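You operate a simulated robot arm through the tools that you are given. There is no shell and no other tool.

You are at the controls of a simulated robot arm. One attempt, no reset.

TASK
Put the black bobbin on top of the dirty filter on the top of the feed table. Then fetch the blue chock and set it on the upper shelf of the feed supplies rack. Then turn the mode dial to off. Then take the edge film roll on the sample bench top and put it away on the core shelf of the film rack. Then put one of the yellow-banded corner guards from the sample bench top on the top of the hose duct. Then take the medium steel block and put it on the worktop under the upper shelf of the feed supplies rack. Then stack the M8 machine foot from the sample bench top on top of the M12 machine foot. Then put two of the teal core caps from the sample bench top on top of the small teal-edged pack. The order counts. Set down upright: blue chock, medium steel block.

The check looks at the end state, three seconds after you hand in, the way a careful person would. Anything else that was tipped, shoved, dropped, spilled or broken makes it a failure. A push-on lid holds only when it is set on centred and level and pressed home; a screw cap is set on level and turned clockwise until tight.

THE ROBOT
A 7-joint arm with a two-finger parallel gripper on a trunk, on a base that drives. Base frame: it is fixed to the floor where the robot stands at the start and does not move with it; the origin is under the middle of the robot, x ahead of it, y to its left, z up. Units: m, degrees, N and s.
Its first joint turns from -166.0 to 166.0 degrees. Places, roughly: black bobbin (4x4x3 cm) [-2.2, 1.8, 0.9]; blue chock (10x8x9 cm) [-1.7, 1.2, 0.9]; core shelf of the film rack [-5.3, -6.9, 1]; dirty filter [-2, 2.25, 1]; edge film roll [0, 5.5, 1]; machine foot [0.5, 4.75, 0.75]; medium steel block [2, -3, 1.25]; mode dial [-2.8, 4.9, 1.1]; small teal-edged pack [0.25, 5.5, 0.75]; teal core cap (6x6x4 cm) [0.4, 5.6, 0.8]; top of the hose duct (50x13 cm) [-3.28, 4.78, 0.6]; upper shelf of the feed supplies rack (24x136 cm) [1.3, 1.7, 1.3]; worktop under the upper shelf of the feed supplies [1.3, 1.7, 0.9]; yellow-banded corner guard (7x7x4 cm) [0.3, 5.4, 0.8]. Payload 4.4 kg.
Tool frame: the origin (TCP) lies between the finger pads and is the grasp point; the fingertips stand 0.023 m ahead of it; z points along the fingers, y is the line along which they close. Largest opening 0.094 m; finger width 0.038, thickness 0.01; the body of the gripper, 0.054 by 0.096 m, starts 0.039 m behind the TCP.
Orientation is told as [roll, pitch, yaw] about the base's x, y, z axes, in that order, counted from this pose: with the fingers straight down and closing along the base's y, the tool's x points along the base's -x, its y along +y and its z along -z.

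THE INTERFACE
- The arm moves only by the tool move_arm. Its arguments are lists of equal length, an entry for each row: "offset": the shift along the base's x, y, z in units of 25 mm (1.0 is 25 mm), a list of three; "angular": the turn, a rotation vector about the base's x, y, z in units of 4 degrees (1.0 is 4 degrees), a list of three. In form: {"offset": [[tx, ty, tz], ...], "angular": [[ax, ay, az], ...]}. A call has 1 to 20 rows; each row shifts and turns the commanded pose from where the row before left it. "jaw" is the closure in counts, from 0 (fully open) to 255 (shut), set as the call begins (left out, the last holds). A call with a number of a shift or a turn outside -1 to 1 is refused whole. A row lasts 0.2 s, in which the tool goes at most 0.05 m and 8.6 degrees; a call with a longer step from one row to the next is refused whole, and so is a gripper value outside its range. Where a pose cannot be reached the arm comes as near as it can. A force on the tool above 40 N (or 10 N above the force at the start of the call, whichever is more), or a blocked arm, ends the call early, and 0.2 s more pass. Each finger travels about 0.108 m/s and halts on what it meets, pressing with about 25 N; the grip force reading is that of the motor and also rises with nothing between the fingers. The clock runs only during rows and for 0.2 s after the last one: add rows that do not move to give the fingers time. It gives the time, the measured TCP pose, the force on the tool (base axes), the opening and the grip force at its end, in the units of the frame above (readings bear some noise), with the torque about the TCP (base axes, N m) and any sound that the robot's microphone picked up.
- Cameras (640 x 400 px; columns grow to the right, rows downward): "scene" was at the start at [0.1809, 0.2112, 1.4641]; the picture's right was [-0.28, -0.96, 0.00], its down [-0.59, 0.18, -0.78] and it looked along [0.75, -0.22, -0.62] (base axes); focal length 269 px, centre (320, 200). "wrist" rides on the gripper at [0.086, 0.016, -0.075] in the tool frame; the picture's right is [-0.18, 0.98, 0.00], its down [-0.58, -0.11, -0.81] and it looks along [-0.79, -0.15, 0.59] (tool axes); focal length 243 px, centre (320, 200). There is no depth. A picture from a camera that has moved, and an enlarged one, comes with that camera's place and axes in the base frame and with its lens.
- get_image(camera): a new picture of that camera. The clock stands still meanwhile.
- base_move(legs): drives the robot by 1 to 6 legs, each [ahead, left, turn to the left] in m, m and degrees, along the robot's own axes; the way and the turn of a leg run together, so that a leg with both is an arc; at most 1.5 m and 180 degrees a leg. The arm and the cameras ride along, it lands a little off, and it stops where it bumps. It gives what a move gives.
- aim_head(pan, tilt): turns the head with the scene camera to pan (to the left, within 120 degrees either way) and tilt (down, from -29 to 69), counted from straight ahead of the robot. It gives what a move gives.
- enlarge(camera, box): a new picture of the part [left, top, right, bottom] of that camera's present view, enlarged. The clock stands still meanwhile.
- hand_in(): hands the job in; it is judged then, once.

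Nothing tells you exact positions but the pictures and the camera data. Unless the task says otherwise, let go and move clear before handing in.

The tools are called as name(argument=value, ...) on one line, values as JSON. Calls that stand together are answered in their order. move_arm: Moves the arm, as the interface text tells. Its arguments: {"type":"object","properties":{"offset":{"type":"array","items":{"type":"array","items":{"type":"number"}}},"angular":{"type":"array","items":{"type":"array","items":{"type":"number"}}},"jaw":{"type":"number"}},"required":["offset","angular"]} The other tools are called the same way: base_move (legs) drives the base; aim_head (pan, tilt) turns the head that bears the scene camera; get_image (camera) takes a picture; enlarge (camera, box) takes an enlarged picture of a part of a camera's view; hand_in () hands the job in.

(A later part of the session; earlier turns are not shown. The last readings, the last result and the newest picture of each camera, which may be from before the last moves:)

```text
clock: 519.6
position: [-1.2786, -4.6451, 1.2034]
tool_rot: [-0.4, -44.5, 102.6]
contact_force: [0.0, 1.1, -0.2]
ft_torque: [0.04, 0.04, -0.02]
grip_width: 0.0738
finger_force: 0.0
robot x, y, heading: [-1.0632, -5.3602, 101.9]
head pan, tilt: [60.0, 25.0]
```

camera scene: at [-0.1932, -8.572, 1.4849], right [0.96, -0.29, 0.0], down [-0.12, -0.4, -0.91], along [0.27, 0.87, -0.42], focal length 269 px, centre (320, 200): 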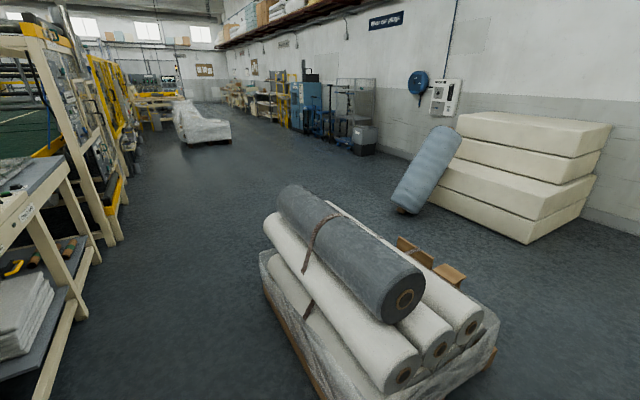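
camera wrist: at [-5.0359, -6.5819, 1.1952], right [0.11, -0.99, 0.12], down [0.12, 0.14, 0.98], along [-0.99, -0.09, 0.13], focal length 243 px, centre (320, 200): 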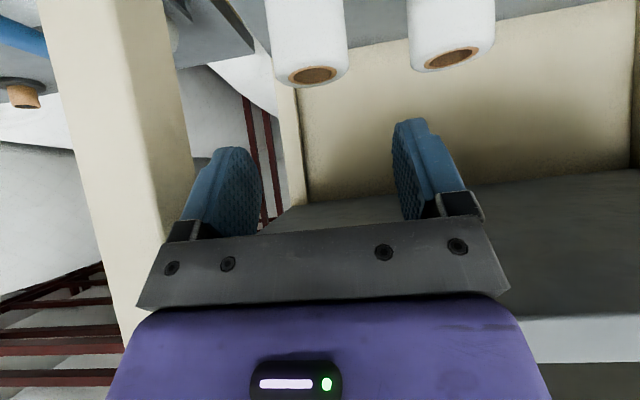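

base_move(legs=[[0, -1.2, 1.2], [0, -1.1, 0], [1.45, 0, 0]])

aim_head(pan=-85, tilt=15)

get_image(camera="scene")

```text
clock: 537.7
position: [0.6333, -2.7254, 1.2034]
tool_rot: [-0.4, -44.6, 103.3]
contact_force: [0.3, -0.2, -0.1]
ft_torque: [-0.01, 0.02, 0.0]
grip_width: 0.0736
finger_force: 0.0
robot x, y, heading: [0.8563, -3.4418, 103.1]
head pan, tilt: [60.0, 25.0]
```

```text
clock: 540.0
position: [0.6323, -2.7257, 1.2028]
tool_rot: [-0.4, -44.5, 103.3]
contact_force: [-0.8, -0.3, -0.4]
ft_torque: [0.01, -0.04, 0.01]
grip_width: 0.0738
finger_force: 0.1
robot x, y, heading: [0.86, -3.4359, 102.9]
head pan, tilt: [-85.0, 15.0]
```

```text
taken
camera scene: at [0.6962, -3.3638, 1.5012], right [0.31, -0.95, 0.0], down [-0.25, -0.08, -0.97], along [0.92, 0.3, -0.26], focal length 269 px, centre (320, 200)
```

scene: 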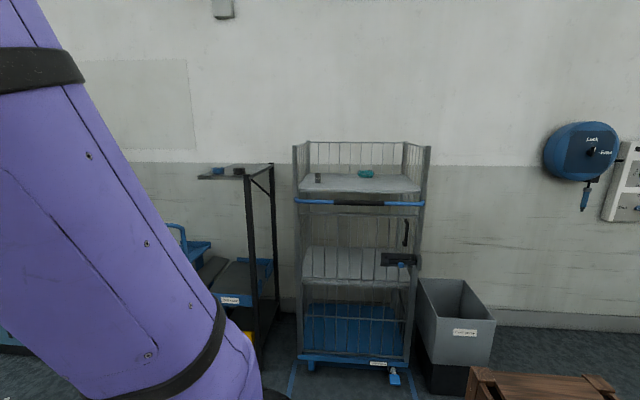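

enlarge(camera="scene", box=[180, 130, 440, 290])

```text
2.46 times, centred on (310, 210) of scene
camera zoom: at [0.6962, -3.3638, 1.5012], right [0.31, -0.95, 0.0], down [-0.25, -0.08, -0.97], along [0.92, 0.3, -0.26], focal length 662 px, centre (345, 175)
```

zoom: 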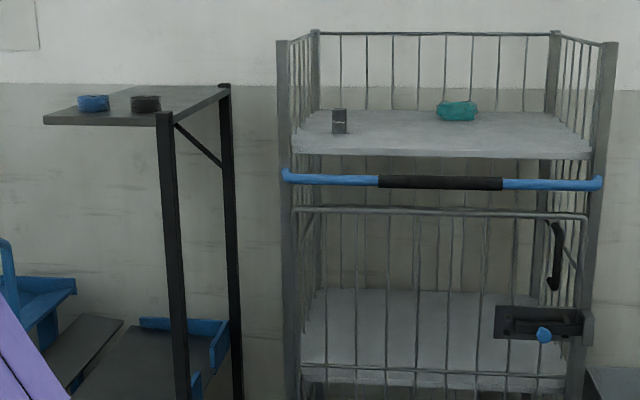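

The steel block appears to sit on the top shelf of the cage trolley here; I'll come back for it. I continue north to the sample bench.

base_move(legs=[[1.5, 0, 0], [1.5, 0, 0], [1.5, 0, 0], [1.5, 0, 0], [1.5, 0, 0], [1.0, 0, 0]])

```text
clock: 580.3
position: [-1.1046, 5.5801, 1.2034]
tool_rot: [-0.4, -44.4, 102.1]
contact_force: [0.2, 0.0, -0.2]
ft_torque: [0.0, 0.0, -0.02]
grip_width: 0.0738
finger_force: 0.0
robot x, y, heading: [-0.8918, 4.8622, 101.6]
head pan, tilt: [-85.0, 15.0]
```

Back near the sample bench. I turn to face it and approach, then level the tool downward.

base_move(legs=[[0, 0, -88.5], [0.3, 0.1, 0]])

move_arm(offset=[[0, 0, 0.3], [0, 0, 0.3], [0, 0, 0.3], [0, 0, 0], [0, 0, 0], [0, 0, 0], [0, 0, 0], [0, 0, 0], [0, 0, 0], [0, 0, 0], [0, 0, 0], [0, 0, 0]], angular=[[-0.2267, 0.974, 0], [-0.2267, 0.974, 0], [-0.2267, 0.974, 0], [-0.2267, 0.974, 0], [-0.2267, 0.974, 0], [-0.2267, 0.974, 0], [-0.2267, 0.974, 0], [-0.2267, 0.974, 0], [-0.2267, 0.974, 0], [-0.2267, 0.974, 0], [-0.2267, 0.974, 0], [-0.028, 0.12, 0]], jaw=0)

aim_head(pan=0, tilt=40)

get_image(camera="scene")

```text
clock: 586.2
position: [0.09, 5.2566, 1.2024]
tool_rot: [-0.3, -44.5, 13.2]
contact_force: [0.2, 0.0, -0.4]
ft_torque: [0.0, 0.02, -0.03]
grip_width: 0.0736
finger_force: 0.1
robot x, y, heading: [-0.6238, 5.0303, 12.8]
head pan, tilt: [-85.0, 15.0]
```

```text
clock: 588.8
position: [0.0903, 5.2567, 1.2265]
tool_rot: [-0.1, 0.1, 13.3]
contact_force: [0.4, -0.5, -0.1]
ft_torque: [0.01, -0.03, 0.01]
grip_width: 0.0941
finger_force: 0.2
robot x, y, heading: [-0.6215, 5.0251, 12.9]
head pan, tilt: [-85.0, 15.0]
```

```text
clock: 590.4
position: [0.0899, 5.2557, 1.2249]
tool_rot: [-0.3, 0.2, 13.3]
contact_force: [0.5, 0.0, 0.0]
ft_torque: [-0.01, -0.03, 0.0]
grip_width: 0.0938
finger_force: 0.0
robot x, y, heading: [-0.6196, 5.0304, 13.0]
head pan, tilt: [0.0, 40.0]
```

```text
taken
camera scene: at [-0.4956, 5.2995, 1.4616], right [0.22, -0.97, 0.0], down [-0.63, -0.14, -0.77], along [0.75, 0.17, -0.64], focal length 269 px, centre (320, 200)
```

scene: 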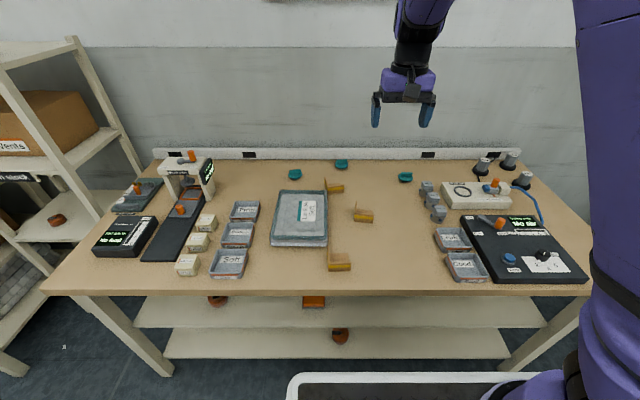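

enlarge(camera="scene", box=[300, 170, 400, 280])

enlarge(camera="scene", box=[310, 230, 370, 280])

```text
3.64 times, centred on (350, 225) of scene
camera zoom: at [-0.4956, 5.2995, 1.4616], right [0.22, -0.97, 0.0], down [-0.63, -0.14, -0.77], along [0.75, 0.17, -0.64], focal length 978 px, centre (211, 109)
```

zoom: 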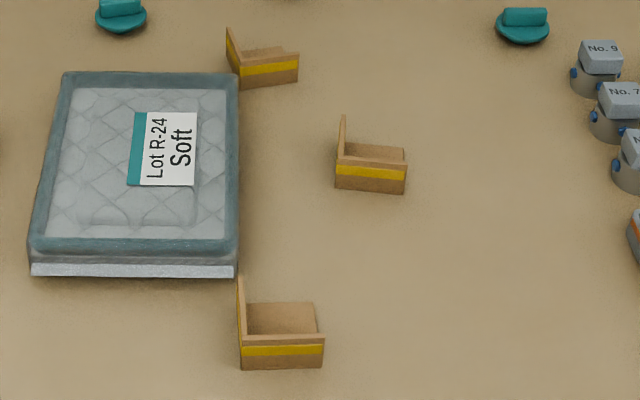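

```text
8.00 times, centred on (340, 255) of scene
camera zoom: at [-0.4956, 5.2995, 1.4616], right [0.22, -0.97, 0.0], down [-0.63, -0.14, -0.77], along [0.75, 0.17, -0.64], focal length 2152 px, centre (160, -240)
```

zoom: 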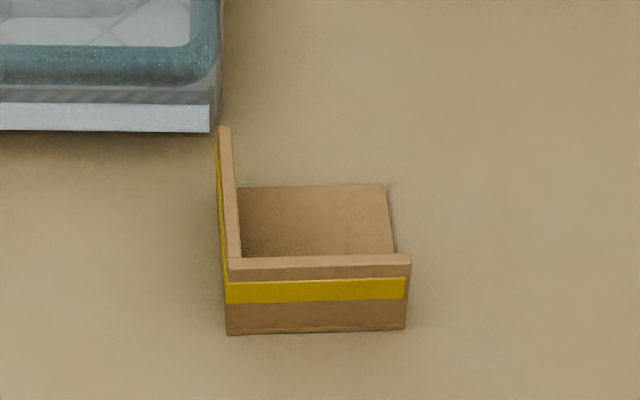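

The guards are three-faced corners (floor plus two walls). I choose the middle, free-standing one and will pinch its left wall at about (0.213, 5.335), turning the tool ~6° to match.

move_arm(offset=[[0.447, 0.285, -0.98], [0.447, 0.285, -0.98], [0.447, 0.285, -0.98], [0.447, 0.285, -0.98], [0.447, 0.285, -0.98], [0.447, 0.285, -0.98], [0.447, 0.285, -0.98], [0.447, 0.285, -0.98], [0.447, 0.285, -0.98], [0.447, 0.285, -0.98], [0.447, 0.285, -0.98], [0, 0, 0]], angular=[[0, 0, -0.143], [0, 0, -0.143], [0, 0, -0.143], [0, 0, -0.143], [0, 0, -0.143], [0, 0, -0.143], [0, 0, -0.143], [0, 0, -0.143], [0, 0, -0.143], [0, 0, -0.143], [0, 0, -0.143], [0, 0, 0]], jaw=65)

get_image(camera="wrist")

get_image(camera="scene")

```text
clock: 593.0
position: [0.2142, 5.3332, 0.9578]
tool_rot: [-0.2, 0.1, 7.0]
contact_force: [0.1, 0.9, 0.0]
ft_torque: [0.06, 0.01, 0.02]
grip_width: 0.0701
finger_force: 0.2
robot x, y, heading: [-0.6236, 5.0309, 13.0]
head pan, tilt: [0.0, 40.0]
```

```text
taken
camera wrist: at [0.127, 5.3387, 1.0309], right [0.06, 1.0, 0.0], down [0.59, -0.03, 0.81], along [0.8, -0.05, -0.59], focal length 243 px, centre (320, 200)
```

wrist: 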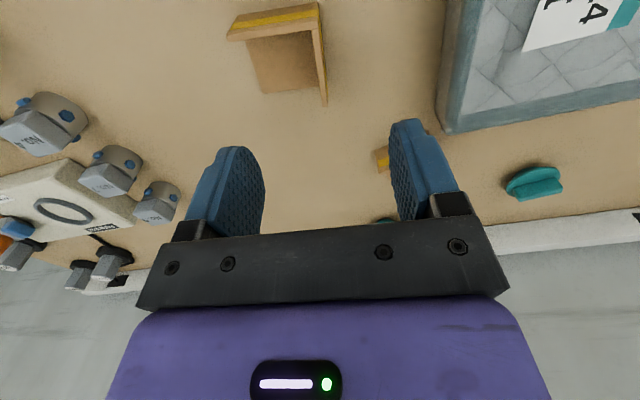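

```text
taken
camera scene: at [-0.4957, 5.2996, 1.4616], right [0.23, -0.97, 0.0], down [-0.63, -0.14, -0.77], along [0.75, 0.17, -0.64], focal length 269 px, centre (320, 200)
```

scene: 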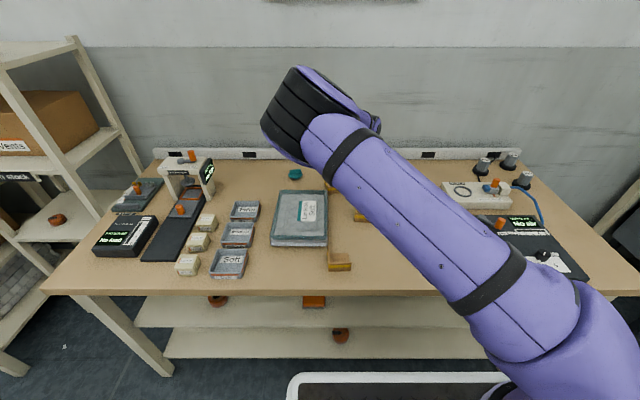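

The wall lines up between the fingers. I descend and pinch it.

move_arm(offset=[[0, 0.07, -0.7], [0, 0, -0.8], [0, 0, -0.8], [0, 0, -0.8], [0, 0, -0.7], [0, 0, -0.5], [0, 0, -0.35], [0, 0, 0]], angular=[[0, 0, 0], [0, 0, 0], [0, 0, 0], [0, 0, 0], [0, 0, 0], [0, 0, 0], [0, 0, 0], [0, 0, 0]])

get_image(camera="wrist")

```text
clock: 594.8
position: [0.2132, 5.3368, 0.8397]
tool_rot: [-0.3, 0.1, 7.0]
contact_force: [0.5, -0.9, -0.5]
ft_torque: [0.01, -0.03, 0.01]
grip_width: 0.0703
finger_force: 0.1
robot x, y, heading: [-0.6216, 5.0305, 13.1]
head pan, tilt: [0.0, 40.0]
```

```text
taken
camera wrist: at [0.1264, 5.3412, 0.9136], right [0.06, 1.0, 0.0], down [0.59, -0.03, 0.81], along [0.8, -0.05, -0.59], focal length 243 px, centre (320, 200)
```

wrist: 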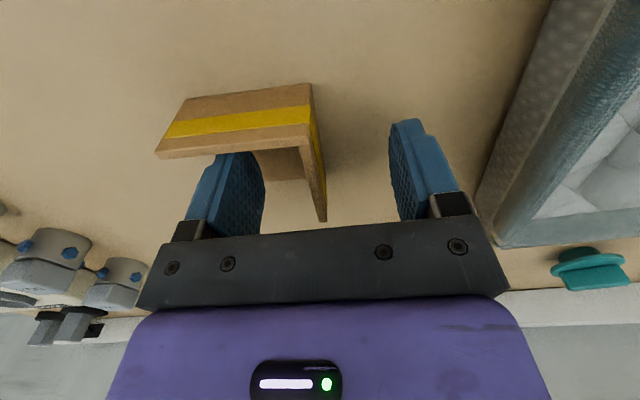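

One finger is inside the corner, the other outside. I close.

move_arm(offset=[[0, 0, 0], [0, 0, 0], [0, 0, 0], [0, 0, 0], [0, 0, 0], [0, 0, 0]], angular=[[0, 0, 0], [0, 0, 0], [0, 0, 0], [0, 0, 0], [0, 0, 0], [0, 0, 0]], jaw=255)

move_arm(offset=[[0, 0, 0.4], [0, 0, 0.8], [0, 0, 1], [0, 0, 1], [0, 0, 1], [0, 0, 1], [0, 0, 1], [0, 0, 0]], angular=[[0, 0, 0], [0, 0, 0], [0, 0, 0], [0, 0, 0], [0, 0, 0], [0, 0, 0], [0, 0, 0], [0, 0, 0]])

get_image(camera="wrist")

```text
clock: 596.2
position: [0.2134, 5.3374, 0.8391]
tool_rot: [-0.3, 0.1, 7.0]
contact_force: [-0.2, 0.1, -0.7]
ft_torque: [-0.02, -0.01, 0.01]
grip_width: 0.0038
finger_force: 25.1
robot x, y, heading: [-0.6217, 5.0295, 13.2]
head pan, tilt: [0.0, 40.0]
```

```text
clock: 598.0
position: [0.2129, 5.3369, 0.9955]
tool_rot: [-0.3, 0.2, 7.0]
contact_force: [0.3, 1.1, 0.4]
ft_torque: [0.02, 0.03, 0.01]
grip_width: 0.004
finger_force: 24.9
robot x, y, heading: [-0.6192, 5.0278, 13.1]
head pan, tilt: [0.0, 40.0]
```

```text
taken
camera wrist: at [0.1265, 5.3417, 1.0688], right [0.06, 1.0, 0.0], down [0.59, -0.03, 0.81], along [0.8, -0.05, -0.59], focal length 243 px, centre (320, 200)
```

wrist: 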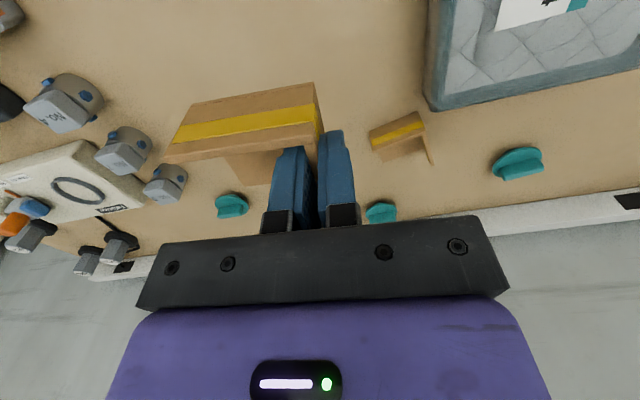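

The guard is held by its wall. I lift and retract it, back away from the bench, and head for the hose duct.

move_arm(offset=[[0, 0, 1], [0, 0, 1], [-0.8, -0.19, 1], [-0.8, -0.19, 1], [-0.8, -0.19, 1], [-0.8, -0.19, 1], [-0.8, -0.19, 1], [-0.8, -0.19, 1], [-0.8, -0.19, 0], [-0.8, -0.19, 0], [-0.8, -0.19, 0], [-0.8, -0.19, 0], [0, 0, 0]], angular=[[0, 0, 0], [0, 0, 0], [0, 0, 0], [0, 0, 0], [0, 0, 0], [0, 0, 0], [0, 0, 0], [0, 0, 0], [0, 0, 0], [0, 0, 0], [0, 0, 0], [0, 0, 0], [0, 0, 0]])

base_move(legs=[[-0.4, 0, 0]])

base_move(legs=[[0, 0, 90]])

```text
clock: 600.8
position: [0.0138, 5.2882, 1.1951]
tool_rot: [-0.3, 0.1, 7.0]
contact_force: [0.5, 0.4, -0.3]
ft_torque: [0.0, 0.04, 0.01]
grip_width: 0.0037
finger_force: 24.9
robot x, y, heading: [-0.6208, 5.0249, 12.9]
head pan, tilt: [0.0, 40.0]
```

```text
clock: 603.2
position: [-0.3771, 5.1995, 1.1956]
tool_rot: [-0.3, 0.0, 7.2]
contact_force: [-0.3, -0.7, -0.8]
ft_torque: [0.02, 0.01, 0.01]
grip_width: 0.0041
finger_force: 24.4
robot x, y, heading: [-1.0094, 4.9377, 13.0]
head pan, tilt: [0.0, 40.0]
```

```text
clock: 607.5
position: [-1.2665, 5.5747, 1.1959]
tool_rot: [-0.3, 0.0, 96.6]
contact_force: [0.3, -0.1, -0.3]
ft_torque: [-0.01, 0.02, 0.0]
grip_width: 0.0043
finger_force: 24.7
robot x, y, heading: [-1.0123, 4.94, 102.5]
head pan, tilt: [0.0, 40.0]
```

base_move(legs=[[-0.78, 0, 0.5], [0, 1.2, 0], [0, 1.03, 0]])

aim_head(pan=0, tilt=30)

get_image(camera="scene")

```text
clock: 622.3
position: [-3.2795, 4.2972, 1.1958]
tool_rot: [-0.2, 0.2, 97.7]
contact_force: [0.3, 0.5, -0.2]
ft_torque: [0.02, 0.01, -0.02]
grip_width: 0.0041
finger_force: 25.2
robot x, y, heading: [-3.0087, 3.6667, 103.6]
head pan, tilt: [0.0, 40.0]
```

```text
clock: 623.0
position: [-3.2784, 4.2964, 1.1952]
tool_rot: [-0.2, 0.2, 97.6]
contact_force: [-0.2, 0.1, 0.8]
ft_torque: [0.01, -0.02, 0.0]
grip_width: 0.0042
finger_force: 25.4
robot x, y, heading: [-3.0102, 3.6666, 103.9]
head pan, tilt: [0.0, 30.0]
```

```text
taken
camera scene: at [-3.2859, 3.7947, 1.4769], right [0.97, 0.24, 0.0], down [0.12, -0.49, -0.87], along [-0.21, 0.84, -0.5], focal length 269 px, centre (320, 200)
```

scene: 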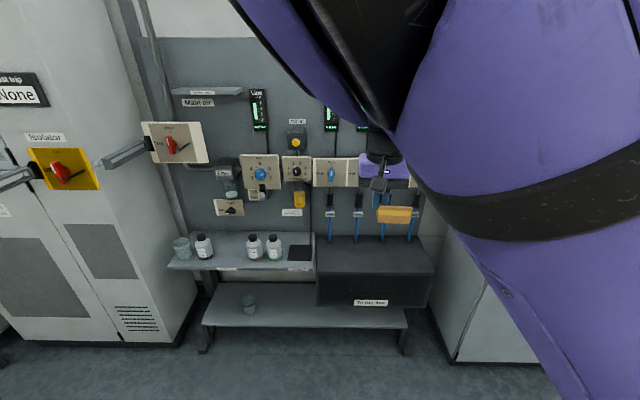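

I move a little closer to the duct and measure its top.

base_move(legs=[[0.3, 0, -0.7]])

aim_head(pan=0, tilt=42)

get_image(camera="scene")

get_image(camera="wrist")

```text
clock: 625.0
position: [-3.3437, 4.5915, 1.1954]
tool_rot: [-0.2, 0.1, 97.2]
contact_force: [-0.4, 0.9, -0.4]
ft_torque: [0.0, 0.01, -0.03]
grip_width: 0.0038
finger_force: 25.0
robot x, y, heading: [-3.0777, 3.9553, 103.4]
head pan, tilt: [0.0, 30.0]
```

```text
clock: 625.8
position: [-3.343, 4.5919, 1.1963]
tool_rot: [-0.1, 0.1, 97.2]
contact_force: [-0.3, 0.1, -0.5]
ft_torque: [-0.01, 0.04, 0.0]
grip_width: 0.0038
finger_force: 25.2
robot x, y, heading: [-3.0822, 3.9573, 103.0]
head pan, tilt: [0.0, 42.0]
```

```text
taken
camera scene: at [-3.3533, 4.0836, 1.4587], right [0.97, 0.23, 0.0], down [0.15, -0.65, -0.74], along [-0.17, 0.72, -0.67], focal length 269 px, centre (320, 200)
```

scene: 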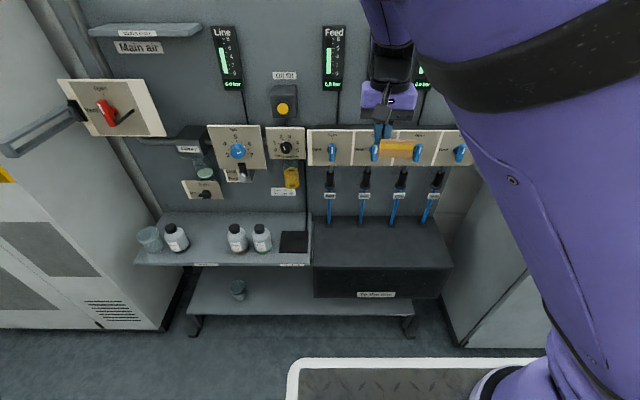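

```text
taken
camera wrist: at [-3.348, 4.5027, 1.2697], right [-1.0, 0.06, 0.0], down [0.03, 0.59, 0.81], along [0.05, 0.8, -0.59], focal length 243 px, centre (320, 200)
```

wrist: 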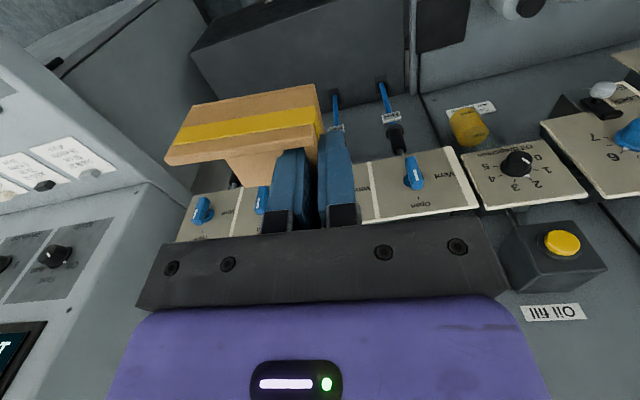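

enlarge(camera="scene", box=[290, 180, 470, 310])

```text
3.08 times, centred on (380, 245) of scene
camera zoom: at [-3.3533, 4.0836, 1.4587], right [0.97, 0.23, 0.0], down [0.15, -0.65, -0.74], along [-0.17, 0.72, -0.67], focal length 828 px, centre (135, 62)
```

zoom: 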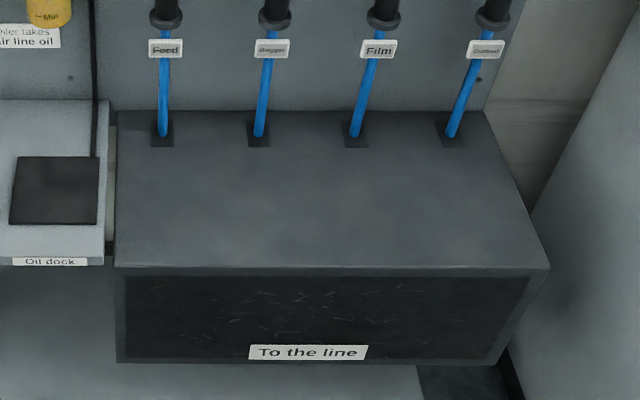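

The duct top is at z≈0.607, its front edge near, with ~19 cm free before the hoses. I lower the guard in front of it, then move in.

move_arm(offset=[[0, 0, -1], [0, 0, -1], [0, 0, -1], [0, 0, -1], [0, 0, -1], [0, 0, -1], [0, 0, -1], [0, 0, -1], [0, 0, -1], [0, 0, -1], [0, 0, -1], [0, 0, -1], [0, 0, -1], [0, 0, -1], [0, 0, -1], [0, 0, 0]], angular=[[0, 0, 0], [0, 0, 0], [0, 0, 0], [0, 0, 0], [0, 0, 0], [0, 0, 0], [0, 0, 0], [0, 0, 0], [0, 0, 0], [0, 0, 0], [0, 0, 0], [0, 0, 0], [0, 0, 0], [0, 0, 0], [0, 0, 0], [0, 0, 0]])

get_image(camera="scene")

```text
clock: 629.2
position: [-3.3446, 4.5925, 0.8206]
tool_rot: [-0.3, 0.2, 97.1]
contact_force: [-0.5, -0.3, 0.1]
ft_torque: [0.04, 0.02, 0.01]
grip_width: 0.004
finger_force: 24.7
robot x, y, heading: [-3.0775, 3.9591, 103.4]
head pan, tilt: [0.0, 42.0]
```

```text
taken
camera scene: at [-3.3533, 4.0836, 1.4587], right [0.97, 0.23, 0.0], down [0.15, -0.65, -0.74], along [-0.17, 0.72, -0.67], focal length 269 px, centre (320, 200)
```

scene: 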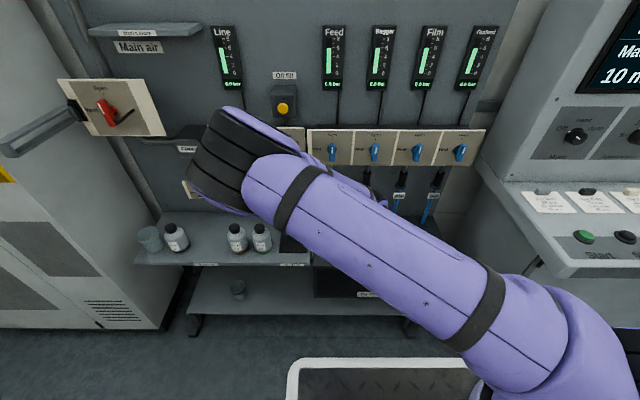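

The elbow swings toward the valve board, so I won't drive closer; I'll extend the arm instead, in small steps.

move_arm(offset=[[0.24, 0.9, 0], [0.24, 0.9, 0], [0.24, 0.9, 0], [0.24, 0.9, 0], [0, 0, 0]], angular=[[0, 0, 0], [0, 0, 0], [0, 0, 0], [0, 0, 0], [0, 0, 0]])

get_image(camera="scene")

get_image(camera="wrist")

```text
clock: 630.4
position: [-3.3191, 4.6814, 0.8202]
tool_rot: [-0.2, 0.1, 97.2]
contact_force: [0.0, -0.5, 0.7]
ft_torque: [0.0, 0.04, 0.03]
grip_width: 0.0043
finger_force: 25.4
robot x, y, heading: [-3.0801, 3.9595, 103.2]
head pan, tilt: [0.0, 42.0]
```

```text
taken
camera scene: at [-3.3533, 4.0836, 1.4587], right [0.97, 0.23, 0.0], down [0.15, -0.65, -0.74], along [-0.17, 0.72, -0.67], focal length 269 px, centre (320, 200)
```

scene: 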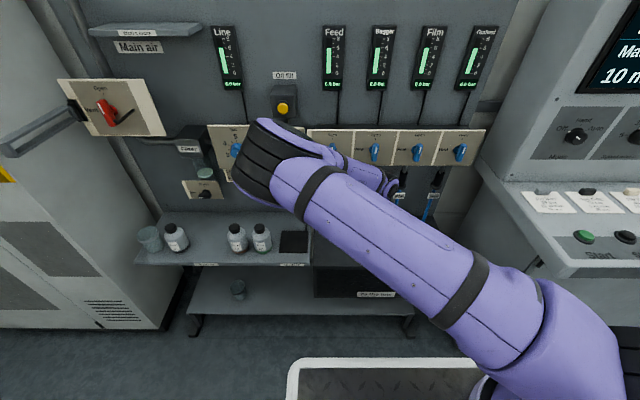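

```text
taken
camera wrist: at [-3.3238, 4.5927, 0.8951], right [-1.0, 0.06, 0.0], down [0.03, 0.59, 0.81], along [0.05, 0.8, -0.59], focal length 243 px, centre (320, 200)
```

wrist: 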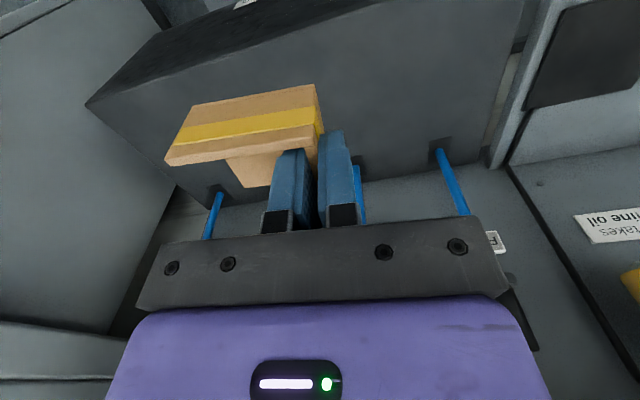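

There's still decent room. I continue over the duct and then descend.

move_arm(offset=[[0.214, 0.9, 0], [0.214, 0.9, 0], [0.214, 0.9, 0], [0.214, 0.9, 0], [0, 0, -0.8], [0, 0, -0.8], [0, 0, -0.8], [0, 0, -0.8], [0, 0, -0.8], [0, 0, 0]], angular=[[0, 0, 0], [0, 0, 0], [0, 0, 0], [0, 0, 0], [0, 0, 0], [0, 0, 0], [0, 0, 0], [0, 0, 0], [0, 0, 0], [0, 0, 0]])

get_image(camera="scene")

get_image(camera="wrist")

```text
clock: 632.6
position: [-3.2989, 4.7729, 0.7199]
tool_rot: [-0.2, 0.1, 97.1]
contact_force: [0.4, 0.2, 0.2]
ft_torque: [-0.02, 0.03, 0.03]
grip_width: 0.004
finger_force: 25.0
robot x, y, heading: [-3.0786, 3.959, 103.3]
head pan, tilt: [0.0, 42.0]
```

```text
taken
camera scene: at [-3.3533, 4.0836, 1.4587], right [0.97, 0.23, 0.0], down [0.15, -0.65, -0.74], along [-0.17, 0.72, -0.67], focal length 269 px, centre (320, 200)
```

scene: 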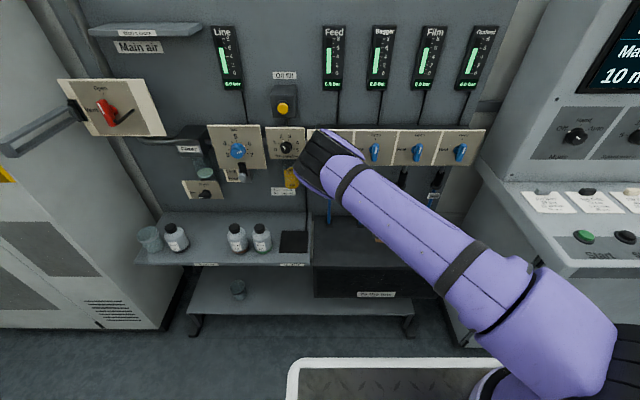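

```text
taken
camera wrist: at [-3.3034, 4.6827, 0.7943], right [-1.0, 0.06, 0.0], down [0.03, 0.59, 0.81], along [0.05, 0.8, -0.59], focal length 243 px, centre (320, 200)
```

wrist: 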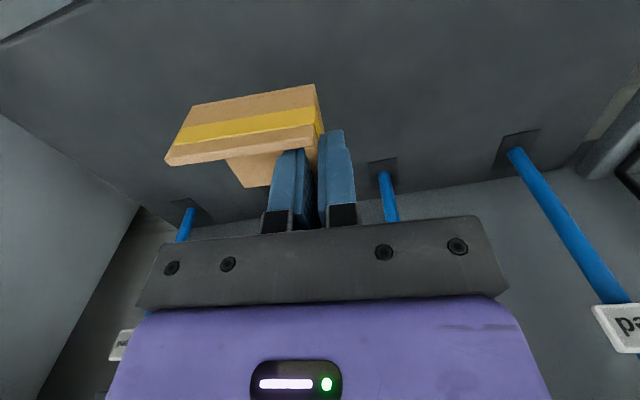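

Clearances look fine. I lower the guard to the duct top.

move_arm(offset=[[0, 0, -0.6], [0, 0, -0.6], [0, 0, -0.5], [0, 0, -0.4], [0, 0, -0.3], [0, 0, -0.2], [0, 0, 0]], angular=[[0, 0, 0], [0, 0, 0], [0, 0, 0], [0, 0, 0], [0, 0, 0], [0, 0, 0], [0, 0, 0]])

get_image(camera="wrist")

```text
clock: 634.2
position: [-3.2981, 4.7726, 0.6554]
tool_rot: [-0.3, 0.0, 97.2]
contact_force: [-0.1, 0.0, -0.1]
ft_torque: [0.01, -0.01, -0.04]
grip_width: 0.0039
finger_force: 25.2
robot x, y, heading: [-3.085, 3.9566, 103.1]
head pan, tilt: [0.0, 42.0]
```

```text
taken
camera wrist: at [-3.303, 4.6829, 0.7296], right [-1.0, 0.06, 0.0], down [0.03, 0.59, 0.81], along [0.05, 0.8, -0.59], focal length 243 px, centre (320, 200)
```

wrist: 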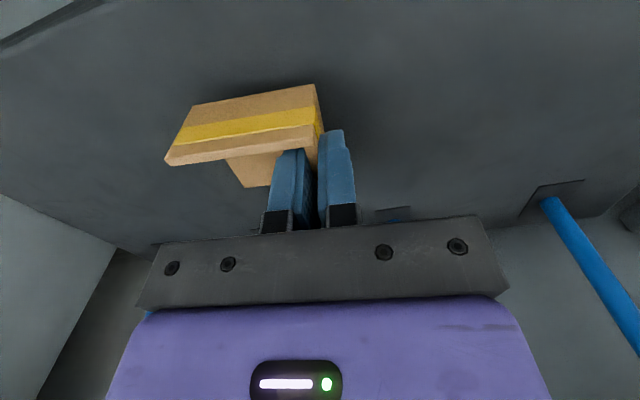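

move_arm(offset=[[0, 0, -0.15], [0, 0, -0.12], [0, 0, -0.1], [0, 0, -0.1], [0, 0, 0]], angular=[[0, 0, 0], [0, 0, 0], [0, 0, 0], [0, 0, 0], [0, 0, 0]])

move_arm(offset=[[0, 0, -0.08], [0, 0, -0.08], [0, 0, -0.08], [0, 0, 0]], angular=[[0, 0, 0], [0, 0, 0], [0, 0, 0], [0, 0, 0]])

get_image(camera="wrist")

```text
clock: 635.4
position: [-3.2976, 4.7718, 0.6541]
tool_rot: [-0.2, 0.0, 97.2]
contact_force: [0.5, -0.1, -0.4]
ft_torque: [0.01, 0.0, 0.0]
grip_width: 0.0039
finger_force: 24.5
out of reach, approached as far as the arm can: row 1, 3
robot x, y, heading: [-3.0818, 3.9572, 103.3]
head pan, tilt: [0.0, 42.0]
```

```text
clock: 636.4
position: [-3.2981, 4.7714, 0.6549]
tool_rot: [-0.3, 0.1, 97.3]
contact_force: [-0.6, -0.6, 0.4]
ft_torque: [0.0, 0.0, 0.01]
grip_width: 0.004
finger_force: 25.2
out of reach, approached as far as the arm can: row 1, 3
robot x, y, heading: [-3.0794, 3.9599, 103.2]
head pan, tilt: [0.0, 42.0]
```

```text
taken
camera wrist: at [-3.3025, 4.6823, 0.729], right [-1.0, 0.06, 0.0], down [0.03, 0.59, 0.81], along [0.05, 0.8, -0.59], focal length 243 px, centre (320, 200)
```

wrist: 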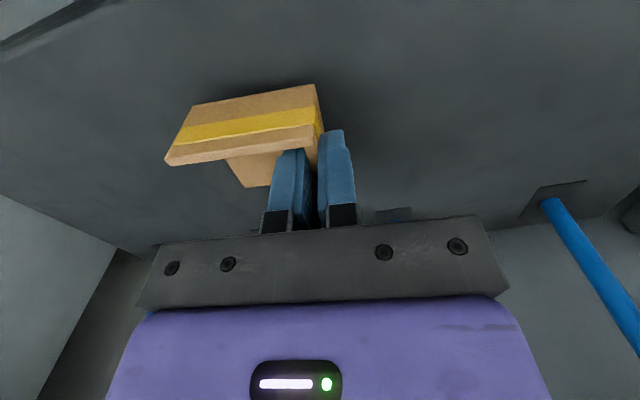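

That is the reach limit at this height. I raise slightly, retract 8 cm, and drive the base 9 cm closer.

move_arm(offset=[[0, 0, 0.7], [0, 0, 0.7], [0.18, -0.78, 0.6], [0.18, -0.78, 0], [0.18, -0.78, 0], [0.18, -0.78, 0], [0, 0, 0]], angular=[[0, 0, 0], [0, 0, 0], [0, 0, 0], [0, 0, 0], [0, 0, 0], [0, 0, 0], [0, 0, 0]])

base_move(legs=[[0.09, 0, 0]])

get_image(camera="scene")

```text
clock: 638.0
position: [-3.2792, 4.6939, 0.7065]
tool_rot: [-0.2, 0.1, 97.2]
contact_force: [-0.3, 0.3, -0.4]
ft_torque: [-0.04, 0.0, -0.02]
grip_width: 0.0037
finger_force: 24.8
robot x, y, heading: [-3.0813, 3.9606, 103.1]
head pan, tilt: [0.0, 42.0]
```

```text
clock: 639.1
position: [-3.3, 4.7815, 0.7056]
tool_rot: [-0.2, 0.1, 97.2]
contact_force: [0.3, 0.5, -0.6]
ft_torque: [-0.05, -0.02, 0.04]
grip_width: 0.0039
finger_force: 24.9
robot x, y, heading: [-3.1031, 4.0447, 103.2]
head pan, tilt: [0.0, 42.0]
```

```text
taken
camera scene: at [-3.3739, 4.1712, 1.4587], right [0.97, 0.23, 0.0], down [0.15, -0.65, -0.74], along [-0.17, 0.72, -0.67], focal length 269 px, centre (320, 200)
```

scene: 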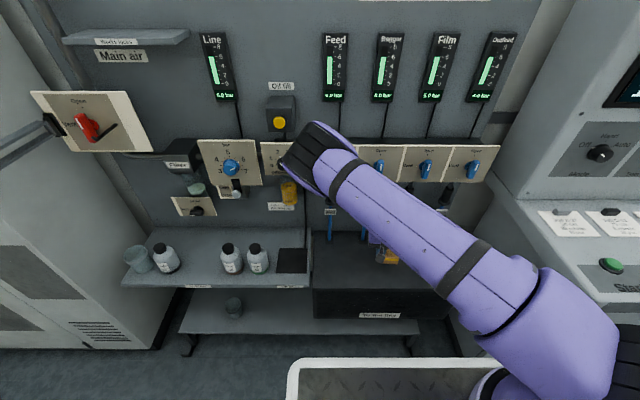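

The guard is over the duct and visible. I lower it.

move_arm(offset=[[0, -0.2, -0.5], [0, -0.2, -0.5], [0, 0, -0.5], [0, 0, -0.4], [0, 0, -0.25], [0, 0, 0]], angular=[[0, 0, 0], [0, 0, 0], [0, 0, 0], [0, 0, 0], [0, 0, 0], [0, 0, 0]])

enlarge(camera="scene", box=[310, 215, 460, 325])

```text
clock: 640.5
position: [-3.3, 4.771, 0.6513]
tool_rot: [-0.4, 0.1, 97.2]
contact_force: [-0.3, -1.1, -0.1]
ft_torque: [0.01, 0.02, -0.03]
grip_width: 0.004
finger_force: 25.0
robot x, y, heading: [-3.1012, 4.0462, 103.3]
head pan, tilt: [0.0, 42.0]
```

```text
3.64 times, centred on (385, 270) of scene
camera zoom: at [-3.3739, 4.1712, 1.4587], right [0.97, 0.23, 0.0], down [0.15, -0.65, -0.74], along [-0.17, 0.72, -0.67], focal length 978 px, centre (84, -54)
```

zoom: 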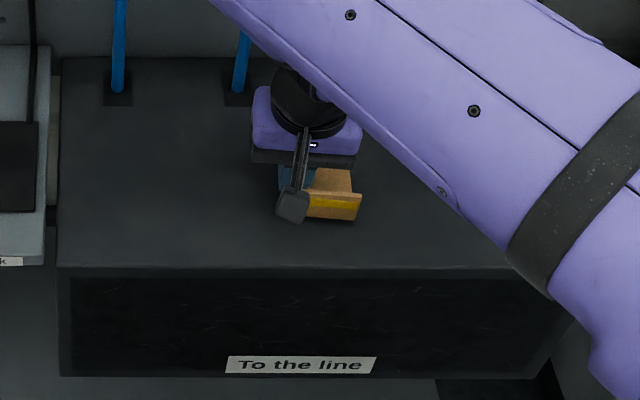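

move_arm(offset=[[0, 0, -0.12], [0, 0, -0.12], [0, 0, -0.1], [0, 0, 0]], angular=[[0, 0, 0], [0, 0, 0], [0, 0, 0], [0, 0, 0]])

move_arm(offset=[[0, 0, -0.1], [0, 0, -0.08], [0, 0, 0]], angular=[[0, 0, 0], [0, 0, 0], [0, 0, 0]])

```text
clock: 641.5
position: [-3.2999, 4.7717, 0.6433]
tool_rot: [-0.2, 0.2, 97.1]
contact_force: [0.1, 0.6, -0.1]
ft_torque: [0.04, -0.01, -0.02]
grip_width: 0.0037
finger_force: 25.0
robot x, y, heading: [-3.1013, 4.0422, 103.3]
head pan, tilt: [0.0, 42.0]
```

```text
clock: 642.3
position: [-3.3011, 4.7711, 0.6409]
tool_rot: [-0.2, 0.1, 97.2]
contact_force: [-0.4, -0.7, -0.2]
ft_torque: [0.01, 0.0, -0.02]
grip_width: 0.0042
finger_force: 25.2
robot x, y, heading: [-3.0999, 4.0457, 103.3]
head pan, tilt: [0.0, 42.0]
```

move_arm(offset=[[0, 0, -0.1], [0, 0, -0.08], [0, 0, 0]], angular=[[0, 0, 0], [0, 0, 0], [0, 0, 0]])

enlarge(camera="scene", box=[340, 235, 440, 300])

```text
clock: 643.1
position: [-3.2992, 4.7707, 0.6411]
tool_rot: [-0.3, 0.1, 97.1]
contact_force: [-0.2, -1.1, 0.2]
ft_torque: [0.0, 0.0, -0.02]
grip_width: 0.0042
finger_force: 24.6
out of reach, approached as far as the arm can: row 1
robot x, y, heading: [-3.1003, 4.0456, 103.3]
head pan, tilt: [0.0, 42.0]
```

```text
6.15 times, centred on (390, 268) of scene
camera zoom: at [-3.3739, 4.1712, 1.4587], right [0.97, 0.23, 0.0], down [0.15, -0.65, -0.74], along [-0.17, 0.72, -0.67], focal length 1656 px, centre (-111, -215)
```

zoom: 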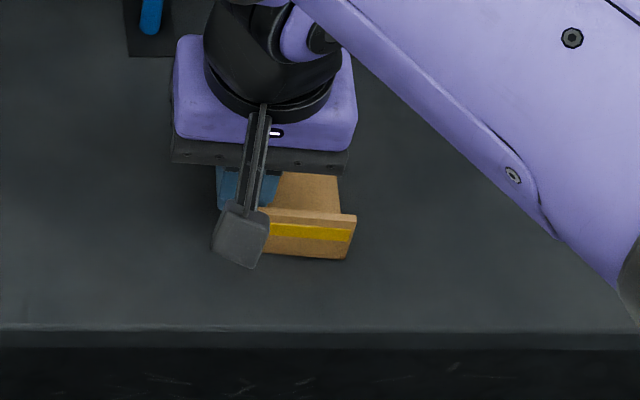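

The arm is at its lower limit and the guard is within a few mm of the duct. I pull 2 cm back toward me and try a little lower.

move_arm(offset=[[0.09, -0.39, 0], [0.09, -0.39, 0], [0, 0, -0.1], [0, 0, -0.1], [0, 0, 0]], angular=[[0, 0, 0], [0, 0, 0], [0, 0, 0], [0, 0, 0], [0, 0, 0]])

enlarge(camera="scene", box=[340, 235, 440, 300])

```text
clock: 644.3
position: [-3.2948, 4.7509, 0.6413]
tool_rot: [-0.3, 0.0, 97.2]
contact_force: [-0.7, -0.1, -0.1]
ft_torque: [0.0, 0.01, 0.01]
grip_width: 0.0041
finger_force: 24.7
out of reach, approached as far as the arm can: row 3
robot x, y, heading: [-3.1015, 4.0464, 103.0]
head pan, tilt: [0.0, 42.0]
```

```text
6.15 times, centred on (390, 268) of scene
camera zoom: at [-3.3739, 4.1712, 1.4587], right [0.97, 0.23, 0.0], down [0.15, -0.65, -0.74], along [-0.17, 0.72, -0.67], focal length 1656 px, centre (-111, -215)
```

zoom: 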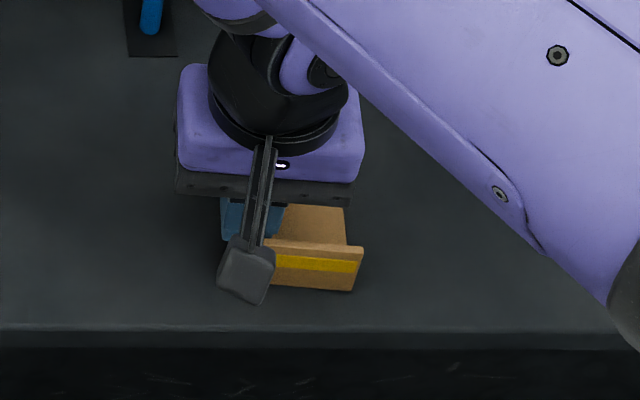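

The limit is the arm's, and the guard hovers only a few mm above the duct. I nudge it 1 cm forward, release it gently, and check.

move_arm(offset=[[-0.1, 0.45, 0], [0, 0, 0]], angular=[[0, 0, 0], [0, 0, 0]])

move_arm(offset=[[0, 0, 0], [0, 0, 0], [0, 0, 0], [0, 0, 0]], angular=[[0, 0, 0], [0, 0, 0], [0, 0, 0], [0, 0, 0]], jaw=150)

enlarge(camera="scene", box=[340, 235, 440, 300])

get_image(camera="wrist")

```text
clock: 644.9
position: [-3.2979, 4.7622, 0.6417]
tool_rot: [-0.2, 0.2, 97.2]
contact_force: [0.1, -1.0, -0.7]
ft_torque: [0.03, 0.0, 0.01]
grip_width: 0.0038
finger_force: 25.2
robot x, y, heading: [-3.1019, 4.0459, 103.3]
head pan, tilt: [0.0, 42.0]
```

```text
clock: 645.9
position: [-3.2986, 4.7625, 0.6412]
tool_rot: [-0.2, 0.0, 97.2]
contact_force: [-0.4, -0.1, 0.4]
ft_torque: [-0.01, -0.01, 0.0]
grip_width: 0.0386
finger_force: 0.1
robot x, y, heading: [-3.1008, 4.0481, 103.0]
head pan, tilt: [0.0, 42.0]
```

```text
6.15 times, centred on (390, 268) of scene
camera zoom: at [-3.3739, 4.1712, 1.4587], right [0.97, 0.23, 0.0], down [0.15, -0.65, -0.74], along [-0.17, 0.72, -0.67], focal length 1656 px, centre (-111, -215)
```

zoom: 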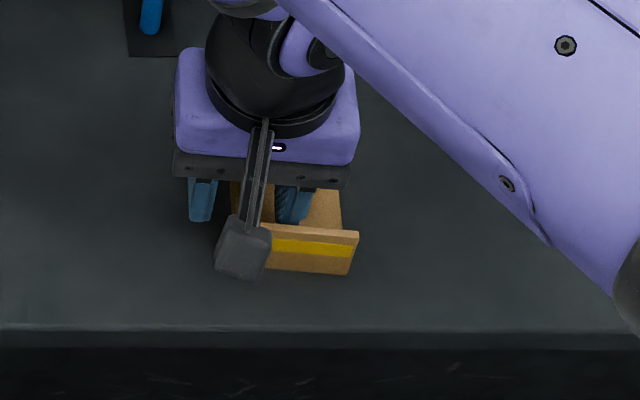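

```text
taken
camera wrist: at [-3.3028, 4.6728, 0.7152], right [-1.0, 0.06, 0.0], down [0.03, 0.59, 0.81], along [0.05, 0.8, -0.59], focal length 243 px, centre (320, 200)
```

wrist: 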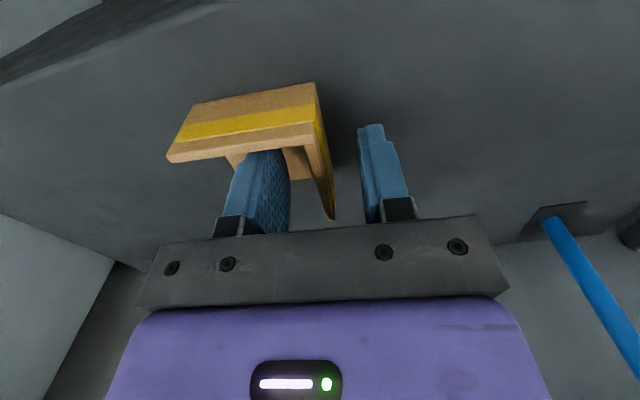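

The guard sits flat on the duct. I lift straight up and clear.

move_arm(offset=[[0, 0, 0.5], [0, 0, 0.8], [0, 0, 1], [0, 0, 1], [0, 0, 1], [0, 0, 1], [0.1, -0.5, 1], [0.2, -0.9, 1], [0.2, -0.9, 1], [0.2, -0.9, 1], [0.2, -0.9, 1], [0, 0, 0]], angular=[[0, 0, 0], [0, 0, 0], [0, 0, 0], [0, 0, 0], [0, 0, 0], [0, 0, 0], [0, 0, 0], [0, 0, 0], [0, 0, 0], [0, 0, 0], [0, 0, 0], [0, 0, 0]])

get_image(camera="scene")

enlarge(camera="scene", box=[310, 200, 460, 320])

```text
clock: 648.5
position: [-3.2738, 4.6606, 0.8974]
tool_rot: [-0.1, 0.0, 97.2]
contact_force: [0.8, 0.6, -0.4]
ft_torque: [-0.02, -0.02, -0.02]
grip_width: 0.0386
finger_force: 0.1
robot x, y, heading: [-3.0993, 4.0475, 103.3]
head pan, tilt: [0.0, 42.0]
```

```text
taken
camera scene: at [-3.3739, 4.1712, 1.4587], right [0.97, 0.23, 0.0], down [0.15, -0.65, -0.74], along [-0.17, 0.72, -0.67], focal length 269 px, centre (320, 200)
```

scene: 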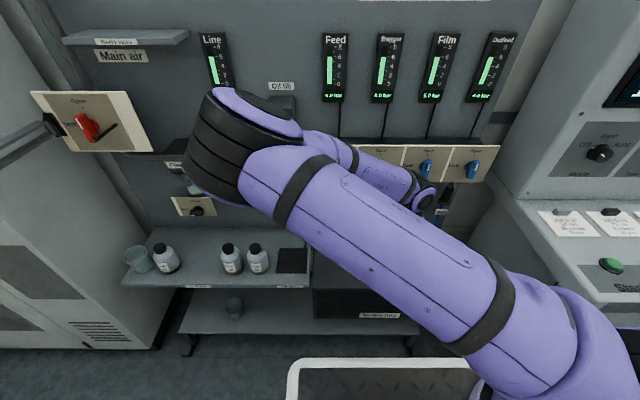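

```text
3.33 times, centred on (385, 260) of scene
camera zoom: at [-3.3739, 4.1712, 1.4587], right [0.97, 0.23, 0.0], down [0.15, -0.65, -0.74], along [-0.17, 0.72, -0.67], focal length 897 px, centre (103, 0)
```

zoom: 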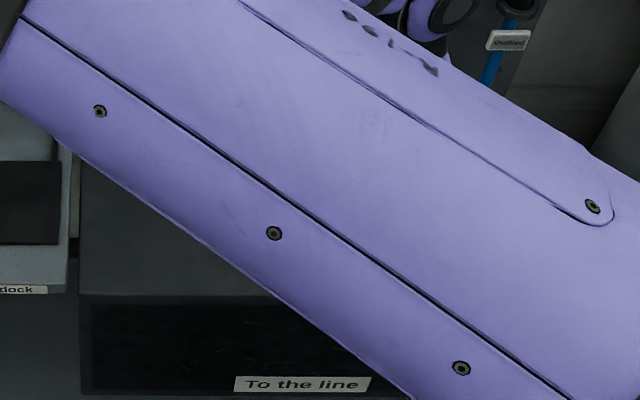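

I back the base away from the board before raising the arm further, then check the guard.

base_move(legs=[[-0.4, 0, 0]])

move_arm(offset=[[0, 0, 1], [0, 0, 1], [0, 0, 1], [0, 0, 1], [0, 0, 1], [0, 0, 1], [0, 0, 1], [0, 0, 1], [0, 0, 1], [0, 0, 1], [0, 0, 1], [0, 0, 0]], angular=[[0, 0, 0.5], [0, 0, 0.5], [0, 0, 0.5], [0, 0, 0], [0, 0, 0], [0, 0, 0], [0, 0, 0], [0, 0, 0], [0, 0, 0], [0, 0, 0], [0, 0, 0], [0, 0, 0]], jaw=0)

get_image(camera="scene")

enlarge(camera="scene", box=[300, 140, 440, 240])

```text
clock: 651.0
position: [-3.1823, 4.2743, 0.895]
tool_rot: [-0.2, 0.1, 97.1]
contact_force: [0.4, 0.1, -0.2]
ft_torque: [0.01, 0.01, 0.0]
grip_width: 0.0388
finger_force: 0.0
robot x, y, heading: [-3.0103, 3.6583, 103.2]
head pan, tilt: [0.0, 42.0]
```

```text
clock: 653.6
position: [-3.1812, 4.2739, 1.1723]
tool_rot: [-0.3, 0.1, 102.9]
contact_force: [-0.2, -0.6, -0.2]
ft_torque: [-0.01, -0.04, -0.02]
grip_width: 0.094
finger_force: 0.2
robot x, y, heading: [-3.0086, 3.6569, 103.0]
head pan, tilt: [0.0, 42.0]
```

```text
taken
camera scene: at [-3.2831, 3.7841, 1.4587], right [0.97, 0.23, 0.0], down [0.15, -0.65, -0.74], along [-0.17, 0.72, -0.67], focal length 269 px, centre (320, 200)
```

scene: 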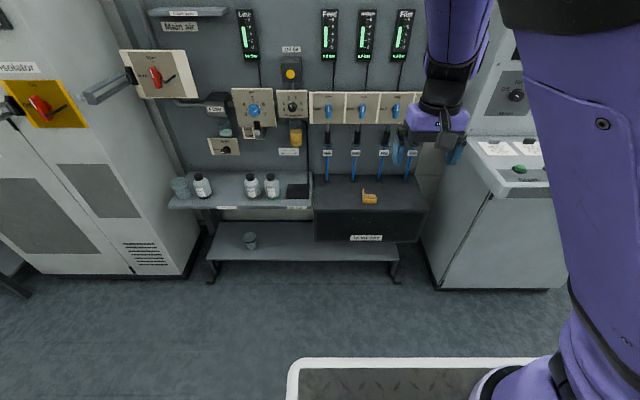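

```text
4.00 times, centred on (370, 190) of scene
camera zoom: at [-3.2831, 3.7841, 1.4587], right [0.97, 0.23, 0.0], down [0.15, -0.65, -0.74], along [-0.17, 0.72, -0.67], focal length 1076 px, centre (120, 240)
```

zoom: 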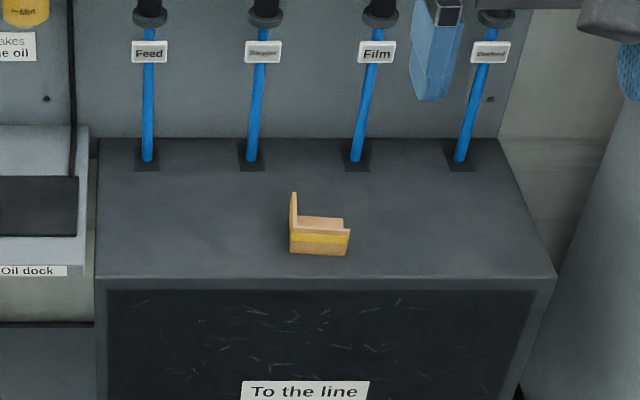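

The guard is properly on the hose duct. Next is the steel block on the cage trolley down the aisle; I drive there facing east.

base_move(legs=[[0, -1.1, 0], [0, -1.0, 0], [0, 0, -90]])

base_move(legs=[[0, -1.5, 0], [0, -1.5, 0], [0, -1.5, 0], [0, -1.5, 0]])

```text
clock: 667.8
position: [-0.3526, 4.2954, 1.1714]
tool_rot: [-0.1, 0.2, 12.6]
contact_force: [-0.2, 0.4, 0.6]
ft_torque: [-0.02, -0.01, 0.03]
grip_width: 0.0941
finger_force: 0.0
robot x, y, heading: [-0.9681, 4.1311, 12.7]
head pan, tilt: [0.0, 42.0]
```

```text
clock: 696.2
position: [0.972, -1.5262, 1.1704]
tool_rot: [-0.2, 0.1, 12.8]
contact_force: [-0.9, -0.6, 0.2]
ft_torque: [-0.02, -0.02, -0.01]
grip_width: 0.0939
finger_force: 0.1
robot x, y, heading: [0.3518, -1.6952, 12.7]
head pan, tilt: [0.0, 42.0]
```

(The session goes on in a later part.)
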